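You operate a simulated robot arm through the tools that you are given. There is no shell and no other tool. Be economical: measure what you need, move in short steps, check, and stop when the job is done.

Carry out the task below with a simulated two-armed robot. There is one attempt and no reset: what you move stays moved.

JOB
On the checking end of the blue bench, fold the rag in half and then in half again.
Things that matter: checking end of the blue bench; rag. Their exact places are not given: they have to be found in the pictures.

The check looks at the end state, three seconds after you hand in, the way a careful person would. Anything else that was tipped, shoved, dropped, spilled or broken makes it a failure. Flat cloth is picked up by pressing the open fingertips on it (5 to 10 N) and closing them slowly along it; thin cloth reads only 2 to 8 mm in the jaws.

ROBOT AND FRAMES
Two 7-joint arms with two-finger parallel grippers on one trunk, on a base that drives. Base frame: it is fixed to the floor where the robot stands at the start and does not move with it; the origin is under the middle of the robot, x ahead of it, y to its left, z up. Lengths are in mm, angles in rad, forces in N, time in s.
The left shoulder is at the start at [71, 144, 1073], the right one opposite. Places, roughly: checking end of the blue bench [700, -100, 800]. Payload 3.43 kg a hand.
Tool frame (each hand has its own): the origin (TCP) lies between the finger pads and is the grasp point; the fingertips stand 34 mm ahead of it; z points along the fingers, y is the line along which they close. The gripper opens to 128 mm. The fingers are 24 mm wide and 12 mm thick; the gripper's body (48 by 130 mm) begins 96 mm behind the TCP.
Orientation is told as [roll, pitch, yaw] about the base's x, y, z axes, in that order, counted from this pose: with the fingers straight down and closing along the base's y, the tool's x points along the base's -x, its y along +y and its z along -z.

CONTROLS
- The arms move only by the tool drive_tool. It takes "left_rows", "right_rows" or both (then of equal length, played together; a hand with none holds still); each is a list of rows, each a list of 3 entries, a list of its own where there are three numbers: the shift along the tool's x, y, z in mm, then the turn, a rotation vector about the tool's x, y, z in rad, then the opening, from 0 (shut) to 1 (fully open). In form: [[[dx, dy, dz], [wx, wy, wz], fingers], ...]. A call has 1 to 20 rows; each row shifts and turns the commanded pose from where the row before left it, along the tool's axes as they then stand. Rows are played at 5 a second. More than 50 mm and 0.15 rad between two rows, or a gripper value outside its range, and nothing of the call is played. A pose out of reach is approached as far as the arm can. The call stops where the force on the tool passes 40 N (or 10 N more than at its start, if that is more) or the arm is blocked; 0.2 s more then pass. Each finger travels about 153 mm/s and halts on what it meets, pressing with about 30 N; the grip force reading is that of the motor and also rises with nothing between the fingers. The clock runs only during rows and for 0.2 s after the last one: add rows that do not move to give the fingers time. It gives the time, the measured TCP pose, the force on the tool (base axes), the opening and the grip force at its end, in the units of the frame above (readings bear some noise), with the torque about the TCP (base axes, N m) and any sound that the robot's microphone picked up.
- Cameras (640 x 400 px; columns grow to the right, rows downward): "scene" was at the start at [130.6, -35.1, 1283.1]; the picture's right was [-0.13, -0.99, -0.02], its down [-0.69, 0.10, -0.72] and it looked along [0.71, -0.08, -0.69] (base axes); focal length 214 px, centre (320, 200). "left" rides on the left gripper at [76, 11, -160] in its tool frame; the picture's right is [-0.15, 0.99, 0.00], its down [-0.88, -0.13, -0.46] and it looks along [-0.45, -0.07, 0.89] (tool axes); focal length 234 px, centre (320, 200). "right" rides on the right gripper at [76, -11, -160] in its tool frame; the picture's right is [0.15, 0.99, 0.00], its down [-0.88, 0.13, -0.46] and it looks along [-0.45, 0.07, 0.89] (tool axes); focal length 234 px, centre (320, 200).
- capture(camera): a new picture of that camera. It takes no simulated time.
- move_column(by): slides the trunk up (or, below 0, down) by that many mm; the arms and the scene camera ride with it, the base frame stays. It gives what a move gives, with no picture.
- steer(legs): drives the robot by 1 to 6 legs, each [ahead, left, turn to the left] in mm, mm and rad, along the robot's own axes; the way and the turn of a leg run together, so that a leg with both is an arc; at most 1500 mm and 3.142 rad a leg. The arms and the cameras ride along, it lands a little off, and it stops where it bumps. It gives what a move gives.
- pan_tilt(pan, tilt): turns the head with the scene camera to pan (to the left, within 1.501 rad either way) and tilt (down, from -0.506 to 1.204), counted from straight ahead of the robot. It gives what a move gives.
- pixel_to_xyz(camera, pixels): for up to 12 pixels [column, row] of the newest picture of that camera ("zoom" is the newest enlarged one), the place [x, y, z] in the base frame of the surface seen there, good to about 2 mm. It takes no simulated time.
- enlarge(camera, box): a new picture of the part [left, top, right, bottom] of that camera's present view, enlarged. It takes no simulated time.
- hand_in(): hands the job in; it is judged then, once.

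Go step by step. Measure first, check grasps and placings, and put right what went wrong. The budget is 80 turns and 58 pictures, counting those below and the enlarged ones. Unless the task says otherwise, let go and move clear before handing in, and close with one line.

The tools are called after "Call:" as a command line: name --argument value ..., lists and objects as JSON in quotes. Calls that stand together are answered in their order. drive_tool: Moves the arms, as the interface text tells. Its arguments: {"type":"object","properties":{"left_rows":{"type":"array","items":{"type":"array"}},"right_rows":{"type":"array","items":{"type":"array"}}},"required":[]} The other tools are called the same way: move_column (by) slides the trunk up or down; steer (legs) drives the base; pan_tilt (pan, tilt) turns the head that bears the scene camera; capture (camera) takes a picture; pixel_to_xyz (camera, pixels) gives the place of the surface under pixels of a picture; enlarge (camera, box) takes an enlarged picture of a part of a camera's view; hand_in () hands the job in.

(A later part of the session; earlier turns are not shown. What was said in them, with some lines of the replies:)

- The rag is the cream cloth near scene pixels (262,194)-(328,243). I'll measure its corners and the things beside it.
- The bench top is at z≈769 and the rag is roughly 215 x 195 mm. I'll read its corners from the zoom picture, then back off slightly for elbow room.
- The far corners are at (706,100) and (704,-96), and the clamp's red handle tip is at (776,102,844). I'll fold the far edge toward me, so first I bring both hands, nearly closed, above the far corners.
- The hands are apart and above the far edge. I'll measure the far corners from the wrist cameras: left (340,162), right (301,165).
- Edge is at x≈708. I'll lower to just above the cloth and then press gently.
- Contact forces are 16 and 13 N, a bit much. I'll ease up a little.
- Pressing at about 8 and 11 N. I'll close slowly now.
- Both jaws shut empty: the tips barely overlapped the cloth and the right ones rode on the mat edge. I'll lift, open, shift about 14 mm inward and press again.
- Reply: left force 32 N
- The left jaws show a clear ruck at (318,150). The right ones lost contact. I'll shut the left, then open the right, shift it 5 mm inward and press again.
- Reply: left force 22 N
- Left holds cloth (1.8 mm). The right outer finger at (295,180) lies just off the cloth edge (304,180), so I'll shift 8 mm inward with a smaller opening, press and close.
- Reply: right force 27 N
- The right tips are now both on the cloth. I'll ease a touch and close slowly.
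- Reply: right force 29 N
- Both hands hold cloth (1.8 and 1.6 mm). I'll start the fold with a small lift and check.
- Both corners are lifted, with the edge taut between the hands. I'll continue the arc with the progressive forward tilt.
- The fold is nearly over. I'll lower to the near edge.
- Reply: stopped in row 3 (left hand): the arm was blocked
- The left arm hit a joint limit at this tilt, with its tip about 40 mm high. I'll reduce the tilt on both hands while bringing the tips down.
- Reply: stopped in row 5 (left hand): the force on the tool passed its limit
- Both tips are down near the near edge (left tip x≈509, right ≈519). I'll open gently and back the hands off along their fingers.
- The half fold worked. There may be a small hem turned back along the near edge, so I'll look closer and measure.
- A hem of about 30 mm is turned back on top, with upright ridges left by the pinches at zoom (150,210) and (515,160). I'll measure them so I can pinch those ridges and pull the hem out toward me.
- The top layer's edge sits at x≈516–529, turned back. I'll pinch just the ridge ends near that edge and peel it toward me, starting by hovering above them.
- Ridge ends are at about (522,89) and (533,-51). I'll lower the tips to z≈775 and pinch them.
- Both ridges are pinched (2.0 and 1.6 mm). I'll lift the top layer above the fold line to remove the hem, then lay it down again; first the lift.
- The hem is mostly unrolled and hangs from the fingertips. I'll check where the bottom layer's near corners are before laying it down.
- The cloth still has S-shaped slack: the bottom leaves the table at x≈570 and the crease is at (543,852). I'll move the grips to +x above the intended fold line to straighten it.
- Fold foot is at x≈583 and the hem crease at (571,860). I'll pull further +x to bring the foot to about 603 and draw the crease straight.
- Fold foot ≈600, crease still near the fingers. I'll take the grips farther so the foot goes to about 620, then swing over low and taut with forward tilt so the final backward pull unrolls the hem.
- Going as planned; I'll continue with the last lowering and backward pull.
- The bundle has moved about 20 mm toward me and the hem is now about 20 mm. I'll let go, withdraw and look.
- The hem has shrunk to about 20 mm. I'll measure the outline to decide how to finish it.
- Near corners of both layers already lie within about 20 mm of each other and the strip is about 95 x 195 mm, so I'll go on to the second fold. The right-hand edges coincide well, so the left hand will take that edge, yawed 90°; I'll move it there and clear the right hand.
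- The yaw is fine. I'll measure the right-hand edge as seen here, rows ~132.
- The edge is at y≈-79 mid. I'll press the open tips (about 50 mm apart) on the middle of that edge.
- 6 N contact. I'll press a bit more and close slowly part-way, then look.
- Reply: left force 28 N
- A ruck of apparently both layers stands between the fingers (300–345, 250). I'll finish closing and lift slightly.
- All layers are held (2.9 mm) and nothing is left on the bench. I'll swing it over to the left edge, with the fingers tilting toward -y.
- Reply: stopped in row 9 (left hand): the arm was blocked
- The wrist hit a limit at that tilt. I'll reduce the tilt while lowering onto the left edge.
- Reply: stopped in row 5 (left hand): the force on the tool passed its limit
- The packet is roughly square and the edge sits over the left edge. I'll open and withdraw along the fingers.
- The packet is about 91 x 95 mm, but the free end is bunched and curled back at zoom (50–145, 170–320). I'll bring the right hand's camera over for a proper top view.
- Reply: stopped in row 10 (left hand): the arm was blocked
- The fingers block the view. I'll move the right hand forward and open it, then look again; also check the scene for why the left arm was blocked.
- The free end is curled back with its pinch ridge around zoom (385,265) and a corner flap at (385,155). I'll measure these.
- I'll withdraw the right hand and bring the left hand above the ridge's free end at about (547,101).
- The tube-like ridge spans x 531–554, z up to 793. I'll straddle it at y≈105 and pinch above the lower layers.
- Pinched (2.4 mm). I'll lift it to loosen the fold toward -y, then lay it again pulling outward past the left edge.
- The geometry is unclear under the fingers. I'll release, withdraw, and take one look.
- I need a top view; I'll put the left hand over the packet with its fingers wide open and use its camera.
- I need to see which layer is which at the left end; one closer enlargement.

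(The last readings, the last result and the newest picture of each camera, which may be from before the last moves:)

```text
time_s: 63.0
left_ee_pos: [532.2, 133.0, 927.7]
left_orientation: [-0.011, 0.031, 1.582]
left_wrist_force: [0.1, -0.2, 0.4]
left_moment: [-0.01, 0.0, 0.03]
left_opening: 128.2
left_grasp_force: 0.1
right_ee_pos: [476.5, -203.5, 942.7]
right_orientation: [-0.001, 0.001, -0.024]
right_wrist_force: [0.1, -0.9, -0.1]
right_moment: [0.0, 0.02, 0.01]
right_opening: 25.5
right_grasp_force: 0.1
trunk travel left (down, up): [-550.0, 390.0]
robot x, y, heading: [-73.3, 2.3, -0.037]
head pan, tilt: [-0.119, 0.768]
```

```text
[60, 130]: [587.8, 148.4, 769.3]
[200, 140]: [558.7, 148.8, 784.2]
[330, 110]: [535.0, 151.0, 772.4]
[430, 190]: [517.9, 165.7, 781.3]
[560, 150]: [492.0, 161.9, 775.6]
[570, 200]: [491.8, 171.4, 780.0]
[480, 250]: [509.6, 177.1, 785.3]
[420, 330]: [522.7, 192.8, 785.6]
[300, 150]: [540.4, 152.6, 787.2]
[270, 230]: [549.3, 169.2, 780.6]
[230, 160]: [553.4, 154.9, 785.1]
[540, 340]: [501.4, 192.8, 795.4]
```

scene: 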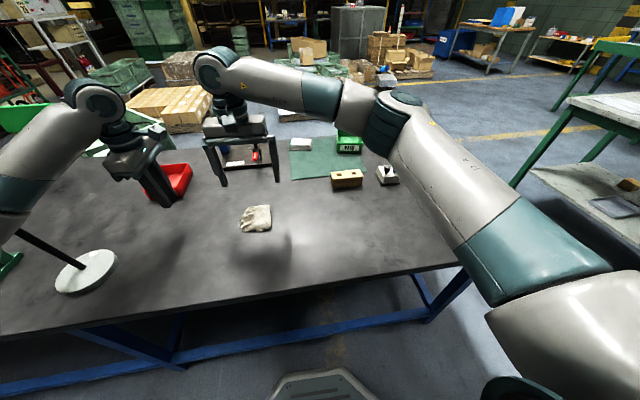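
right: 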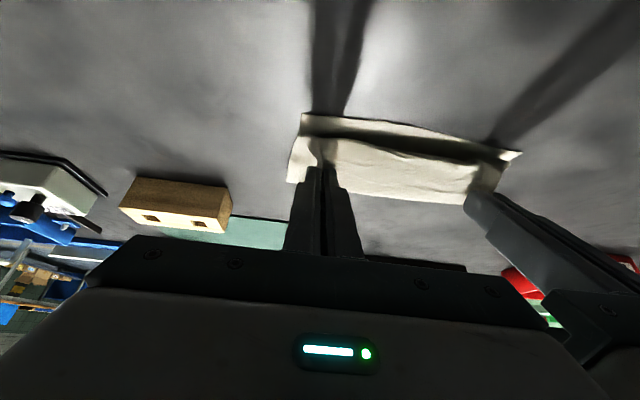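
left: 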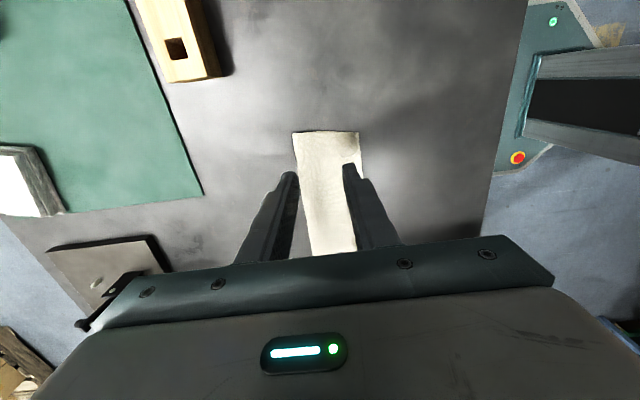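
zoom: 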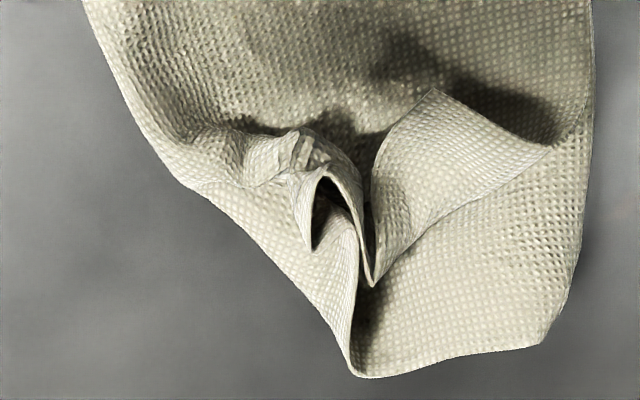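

Now clear: the near part of the free end is a triangle flap turned back (corner at zoom (435,90) ≈ (520,147)); flipped out it would land on the lower near-left corner (≈(501,193)). I'll pinch that flap's corner.

Call:
drive_tool --left_rows '[[[-5, 5, 25], [0, 0, 0], 0.6], [[-5, 5, 30], [0, 0, 0], 0.18], [[-6, 4, 35], [0, 0, 0], 0.18], [[0, 0, 15], [0, 0, 0], 0.18], [[0, 0, 7], [0, 0, 0], 0.18], [[0, 0, 4], [0, 0, 0], 0.18], [[0, 0, 0], [0, 0, 0], 0.18]]'

```text
time_s: 64.6
left_ee_pos: [520.4, 146.5, 811.0]
left_orientation: [-0.013, 0.029, 1.581]
left_wrist_force: [-0.2, 0.2, -0.9]
left_moment: [0.03, 0.01, 0.03]
left_opening: 23.0
left_grasp_force: 0.1
right_ee_pos: [478.3, -203.3, 941.6]
right_orientation: [0.001, 0.0, -0.025]
right_wrist_force: [0.6, 0.0, -0.1]
right_moment: [-0.01, -0.01, -0.02]
right_opening: 25.5
right_grasp_force: 0.0
trunk travel left (down, up): [-550.0, 390.0]
robot x, y, heading: [-76.6, -0.7, -0.035]
head pan, tilt: [-0.119, 0.768]
```

Call:
drive_tool --left_rows '[[[-2, 0, 2], [0, 0, 0], 0.18], [[0, 0, 1], [0, 0, 0], 0.18], [[0, 0, 0], [0, 0, 0], 0.18]]'

```text
time_s: 65.4
left_ee_pos: [519.6, 148.2, 808.5]
left_orientation: [-0.011, 0.03, 1.581]
left_wrist_force: [-0.3, -0.8, 0.7]
left_moment: [0.01, 0.0, -0.02]
left_opening: 22.9
left_grasp_force: 0.1
right_ee_pos: [478.1, -203.5, 941.1]
right_orientation: [0.001, 0.001, -0.025]
right_wrist_force: [0.6, 0.4, 0.3]
right_moment: [0.03, -0.01, -0.02]
right_opening: 25.6
right_grasp_force: 0.0
trunk travel left (down, up): [-550.0, 390.0]
robot x, y, heading: [-74.6, 0.7, -0.035]
head pan, tilt: [-0.119, 0.768]
```

Call:
drive_tool --left_rows '[[[0, 0, 1.5], [0, 0, 0], 0.18], [[0, 0, 0.5], [0, 0, 0], 0.18], [[0, 0, 0], [0, 0, 0], 0.18]]'

```text
time_s: 66.2
left_ee_pos: [518.8, 147.1, 807.3]
left_orientation: [-0.014, 0.03, 1.58]
left_wrist_force: [1.2, 0.0, 3.3]
left_moment: [0.07, -0.03, -0.02]
left_opening: 23.1
left_grasp_force: 0.0
right_ee_pos: [478.5, -202.9, 942.2]
right_orientation: [0.001, -0.003, -0.024]
right_wrist_force: [-0.9, 0.1, 0.0]
right_moment: [-0.02, 0.03, 0.01]
right_opening: 25.9
right_grasp_force: 0.1
trunk travel left (down, up): [-550.0, 390.0]
robot x, y, heading: [-73.9, 2.2, -0.036]
head pan, tilt: [-0.119, 0.768]
```

Light contact (3 N). I'll close slowly with slight pressure to pick only the flap.

Call:
drive_tool --left_rows '[[[0, 0, 0.6], [0, 0, 0], 0.18], [[0, 0, 0], [0, 0, 0], 0.16], [[0, 0, 0], [0, 0, 0], 0.14], [[0, 0, 0], [0, 0, 0], 0.12], [[0, 0, 0], [0, 0, 0], 0.1], [[0, 0, 0], [0, 0, 0], 0.08], [[0, 0, 0], [0, 0, 0], 0.06], [[0, 0, 0], [0, 0, 0], 0.04], [[0, 0, 0], [0, 0, 0], 0.02], [[0, 0, 0], [0, 0, 0], 0.0], [[0, 0, 0], [0, 0, 0], 0.0], [[0, 0, 0], [0, 0, 0], 0.0]]'

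```text
time_s: 68.8
left_ee_pos: [518.8, 147.0, 806.7]
left_orientation: [-0.014, 0.029, 1.582]
left_wrist_force: [-0.1, -0.2, 8.7]
left_moment: [0.07, 0.02, 0.03]
left_opening: 2.3
left_grasp_force: 30.0
right_ee_pos: [477.2, -203.6, 942.5]
right_orientation: [0.001, -0.002, -0.025]
right_wrist_force: [-0.2, -0.7, 0.2]
right_moment: [0.02, 0.02, -0.02]
right_opening: 25.7
right_grasp_force: 0.0
trunk travel left (down, up): [-550.0, 390.0]
robot x, y, heading: [-78.3, -1.1, -0.038]
head pan, tilt: [-0.119, 0.768]
```

It reads 2.3 mm. I'll lift a little and check what is held.

Call:
drive_tool --left_rows '[[[0, 0, -12], [0, 0, 0], 0], [[-4, 2, -14], [0, 0, 0], 0], [[0, 0, 0], [0, 0, 0], 0]]'

Call:
enlarge --camera "scene" --box '[216, 178, 312, 238]'

```text
time_s: 69.6
left_ee_pos: [517.8, 152.4, 832.0]
left_orientation: [-0.012, 0.03, 1.582]
left_wrist_force: [-0.3, 0.1, 0.0]
left_moment: [-0.01, 0.03, 0.01]
left_opening: 1.8
left_grasp_force: 29.7
right_ee_pos: [478.2, -203.2, 941.8]
right_orientation: [0.002, -0.001, -0.024]
right_wrist_force: [0.3, -0.8, 1.3]
right_moment: [0.02, -0.01, 0.0]
right_opening: 25.3
right_grasp_force: 0.0
trunk travel left (down, up): [-550.0, 390.0]
robot x, y, heading: [-68.8, 1.4, -0.038]
head pan, tilt: [-0.119, 0.768]
```

```text
6.67 times, centred on (264, 208) of scene
```

zoom: 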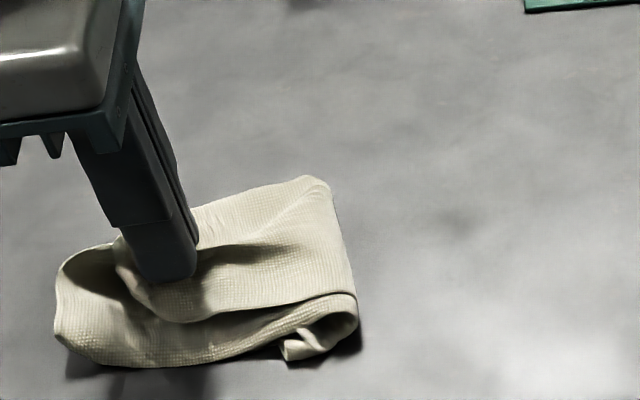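

I'm holding the upper plies' near part, with the lower plies flat to the left. I'll carry it out to the lower near-left corner (≈(505,195)), lay it and let go.

Call:
drive_tool --left_rows '[[[-16.7, 3, -6.8], [0, 0.12, 0], 0], [[-17.2, 3, 0.8], [0, 0.12, 0], 0], [[-17.6, 3, 5.1], [0, 0.12, 0], 0], [[-14, 3, 6.7], [0, 0.09, 0], 0], [[-1.3, 0, 2.7], [0, 0, 0], 0], [[0, 0, 0], [0, 0, 0], 0], [[0, 0, 0], [0, 0, 0], 0.05], [[0, 0, 0], [0, 0, 0], 0.1], [[0, 0, 0], [0, 0, 0], 0.15], [[0, 0, -15], [0, 0, 0], 0.15], [[0, 0, -25], [0, 0, 0], 0.15], [[0, 0, -35], [0, -0.1, 0], 0.15], [[0, 0, -40], [0, -0.1, 0], 0.15], [[0, 0, -20], [0, -0.12, 0], 0.15], [[0, 0, 0], [0, -0.13, 0], 0.15]]'

Call:
enlarge --camera "scene" --box '[216, 178, 312, 238]'

Call:
pixel_to_xyz --camera "zoom" --pixels '[[340, 230], [310, 185], [350, 310], [200, 210], [150, 240], [100, 260], [70, 290], [80, 330], [150, 300], [200, 280], [120, 350], [130, 220]]'

```text
time_s: 72.8
left_ee_pos: [500.7, 266.2, 933.4]
left_orientation: [-0.012, 0.028, 1.583]
left_wrist_force: [0.4, -0.8, -0.6]
left_moment: [0.03, 0.0, -0.02]
left_opening: 19.2
left_grasp_force: 0.2
right_ee_pos: [477.4, -204.2, 941.3]
right_orientation: [0.003, -0.001, -0.025]
right_wrist_force: [0.3, -0.1, 0.1]
right_moment: [0.0, 0.01, -0.01]
right_opening: 25.3
right_grasp_force: 0.1
trunk travel left (down, up): [-550.0, 390.0]
robot x, y, heading: [-72.8, 1.7, -0.04]
head pan, tilt: [-0.119, 0.768]
```

```text
6.67 times, centred on (264, 208) of scene
```

zoom: 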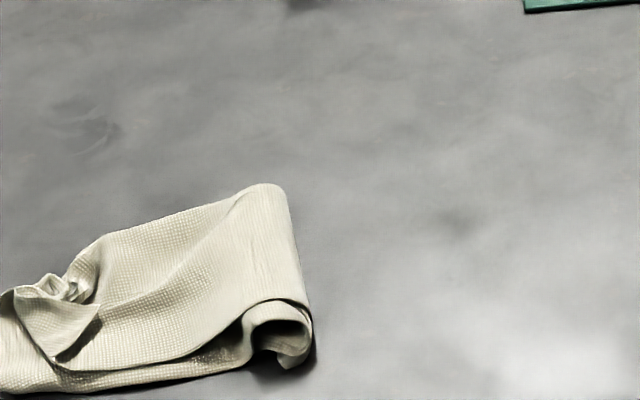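

```text
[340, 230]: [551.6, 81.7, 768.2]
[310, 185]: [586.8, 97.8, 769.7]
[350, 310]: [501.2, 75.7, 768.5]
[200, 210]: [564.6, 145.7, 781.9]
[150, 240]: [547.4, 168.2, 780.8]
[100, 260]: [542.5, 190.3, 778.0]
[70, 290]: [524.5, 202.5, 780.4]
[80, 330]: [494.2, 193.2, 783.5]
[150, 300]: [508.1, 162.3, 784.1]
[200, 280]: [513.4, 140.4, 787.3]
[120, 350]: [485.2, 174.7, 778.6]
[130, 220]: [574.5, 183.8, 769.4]
```

The packet slid left as a whole, and its left end is out of this frame. I'll look once more at the whole packet.

Call:
enlarge --camera "scene" --box '[184, 190, 280, 250]'

Call:
pixel_to_xyz --camera "zoom" --pixels '[[480, 105], [500, 130], [520, 240], [490, 280], [300, 305], [220, 312], [155, 280], [160, 230], [215, 225], [275, 275], [310, 160], [265, 210]]'

```text
6.67 times, centred on (232, 220) of scene
```

zoom: 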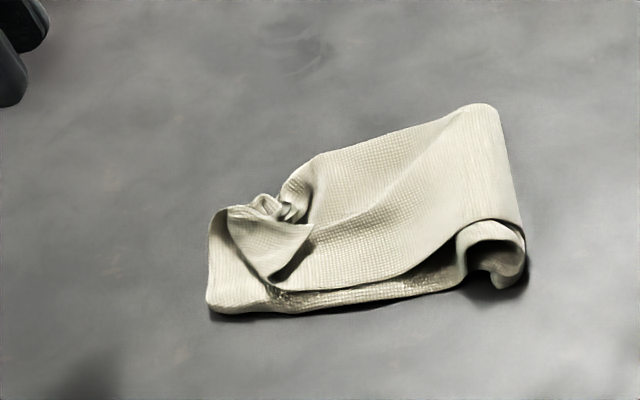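

```text
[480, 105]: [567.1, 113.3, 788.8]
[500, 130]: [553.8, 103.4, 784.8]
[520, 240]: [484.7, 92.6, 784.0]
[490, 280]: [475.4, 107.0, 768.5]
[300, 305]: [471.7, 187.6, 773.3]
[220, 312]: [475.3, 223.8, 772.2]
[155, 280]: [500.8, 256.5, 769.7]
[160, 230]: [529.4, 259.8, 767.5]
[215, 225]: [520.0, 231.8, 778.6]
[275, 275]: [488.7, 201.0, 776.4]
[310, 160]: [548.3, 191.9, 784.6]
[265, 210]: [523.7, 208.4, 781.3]
```

The packet is now about a quarter of the rag's area, though its free end is rumpled and stands up to 20 mm high. I'll gently press down the rumpled end and the right-hand fold, without dragging.

Call:
drive_tool --left_rows '[[[20, -8, 25], [0, 0, 0], 0.25], [[20, -8, 25], [0, 0, 0], 0.25], [[18, -8, 30], [0, 0, 0], 0.25], [[0, 0, 25], [0, 0, 0], 0.25], [[0, 0, 12], [0, 0, 0], 0.25], [[0, 0, 4], [0, 0, 0], 0.25], [[0, 0, 0], [0, 0, 0], 0.25], [[0, 0, 0], [0, 0, 0], 0.25], [[0, 0, -20], [0, 0, 0], 0.25], [[0, 0, -25], [0, 0, 0], 0.25]]'

```text
time_s: 75.0
left_ee_pos: [527.7, 207.5, 858.7]
left_orientation: [-0.012, 0.028, 1.583]
left_wrist_force: [-0.7, -0.5, 0.1]
left_moment: [0.02, -0.02, -0.01]
left_opening: 32.1
left_grasp_force: 0.0
right_ee_pos: [477.3, -204.2, 942.2]
right_orientation: [0.003, -0.001, -0.026]
right_wrist_force: [0.0, -0.1, 0.2]
right_moment: [0.01, 0.0, 0.01]
right_opening: 25.4
right_grasp_force: 0.1
trunk travel left (down, up): [-550.0, 390.0]
robot x, y, heading: [-73.8, 0.6, -0.037]
head pan, tilt: [-0.119, 0.768]
```

Call:
drive_tool --left_rows '[[[32, 2.5, 0], [0, 0, 0], 0.4], [[32, 2.5, 0], [0, 0, 0], 0.4], [[31, 2.5, 0], [0, 0, 0], 0.4], [[0, 0, 25], [0, 0, 0], 0.4], [[0, 0, 15], [0, 0, 0], 0.4], [[0, 0, 6], [0, 0, 0], 0.4], [[0, 0, 3], [0, 0, 0], 0.4], [[0, 0, 0], [0, 0, 0], 0.4], [[0, 0, 0], [0, 0, 0], 0.4], [[0, 0, -25], [0, 0, 0], 0.4], [[0, 0, -40], [0, 0, 0], 0.4], [[-45, 0, -20], [0, 0, 0], 0.4], [[-45, 0, 0], [0, 0, 0], 0.4], [[-45, 0, 0], [0, 0, 0], 0.4]]'

Call:
enlarge --camera "scene" --box '[184, 140, 376, 260]'

```text
time_s: 78.0
left_ee_pos: [519.1, 249.5, 893.8]
left_orientation: [-0.013, 0.031, 1.583]
left_wrist_force: [-0.4, -0.2, 0.1]
left_moment: [-0.02, 0.0, 0.01]
left_opening: 51.2
left_grasp_force: 0.1
right_ee_pos: [476.2, -202.1, 942.3]
right_orientation: [0.002, -0.001, -0.025]
right_wrist_force: [0.0, 0.5, 0.5]
right_moment: [-0.03, -0.02, -0.01]
right_opening: 25.5
right_grasp_force: 0.0
trunk travel left (down, up): [-550.0, 390.0]
robot x, y, heading: [-77.3, 1.4, -0.036]
head pan, tilt: [-0.119, 0.768]
```

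```text
3.33 times, centred on (280, 200) of scene
```

zoom: 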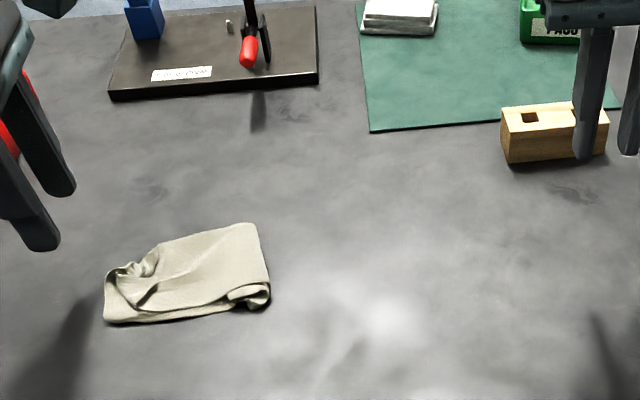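

The packet now lies flatter and nothing else on the bench has moved. With 1 picture left and both hands clear, I'll hand in.

Call:
hand_in

```text
The job is handed in.
```

I folded the rag in half and then in half again, and handed it in, but the result is not neat. It covers roughly a quarter of its flat area. Its free end is rumpled and the layers don't line up, a small hem is turned back inside, and the packet slid about 100 mm left of where the rag started. I saw nothing else on the bench disturbed.
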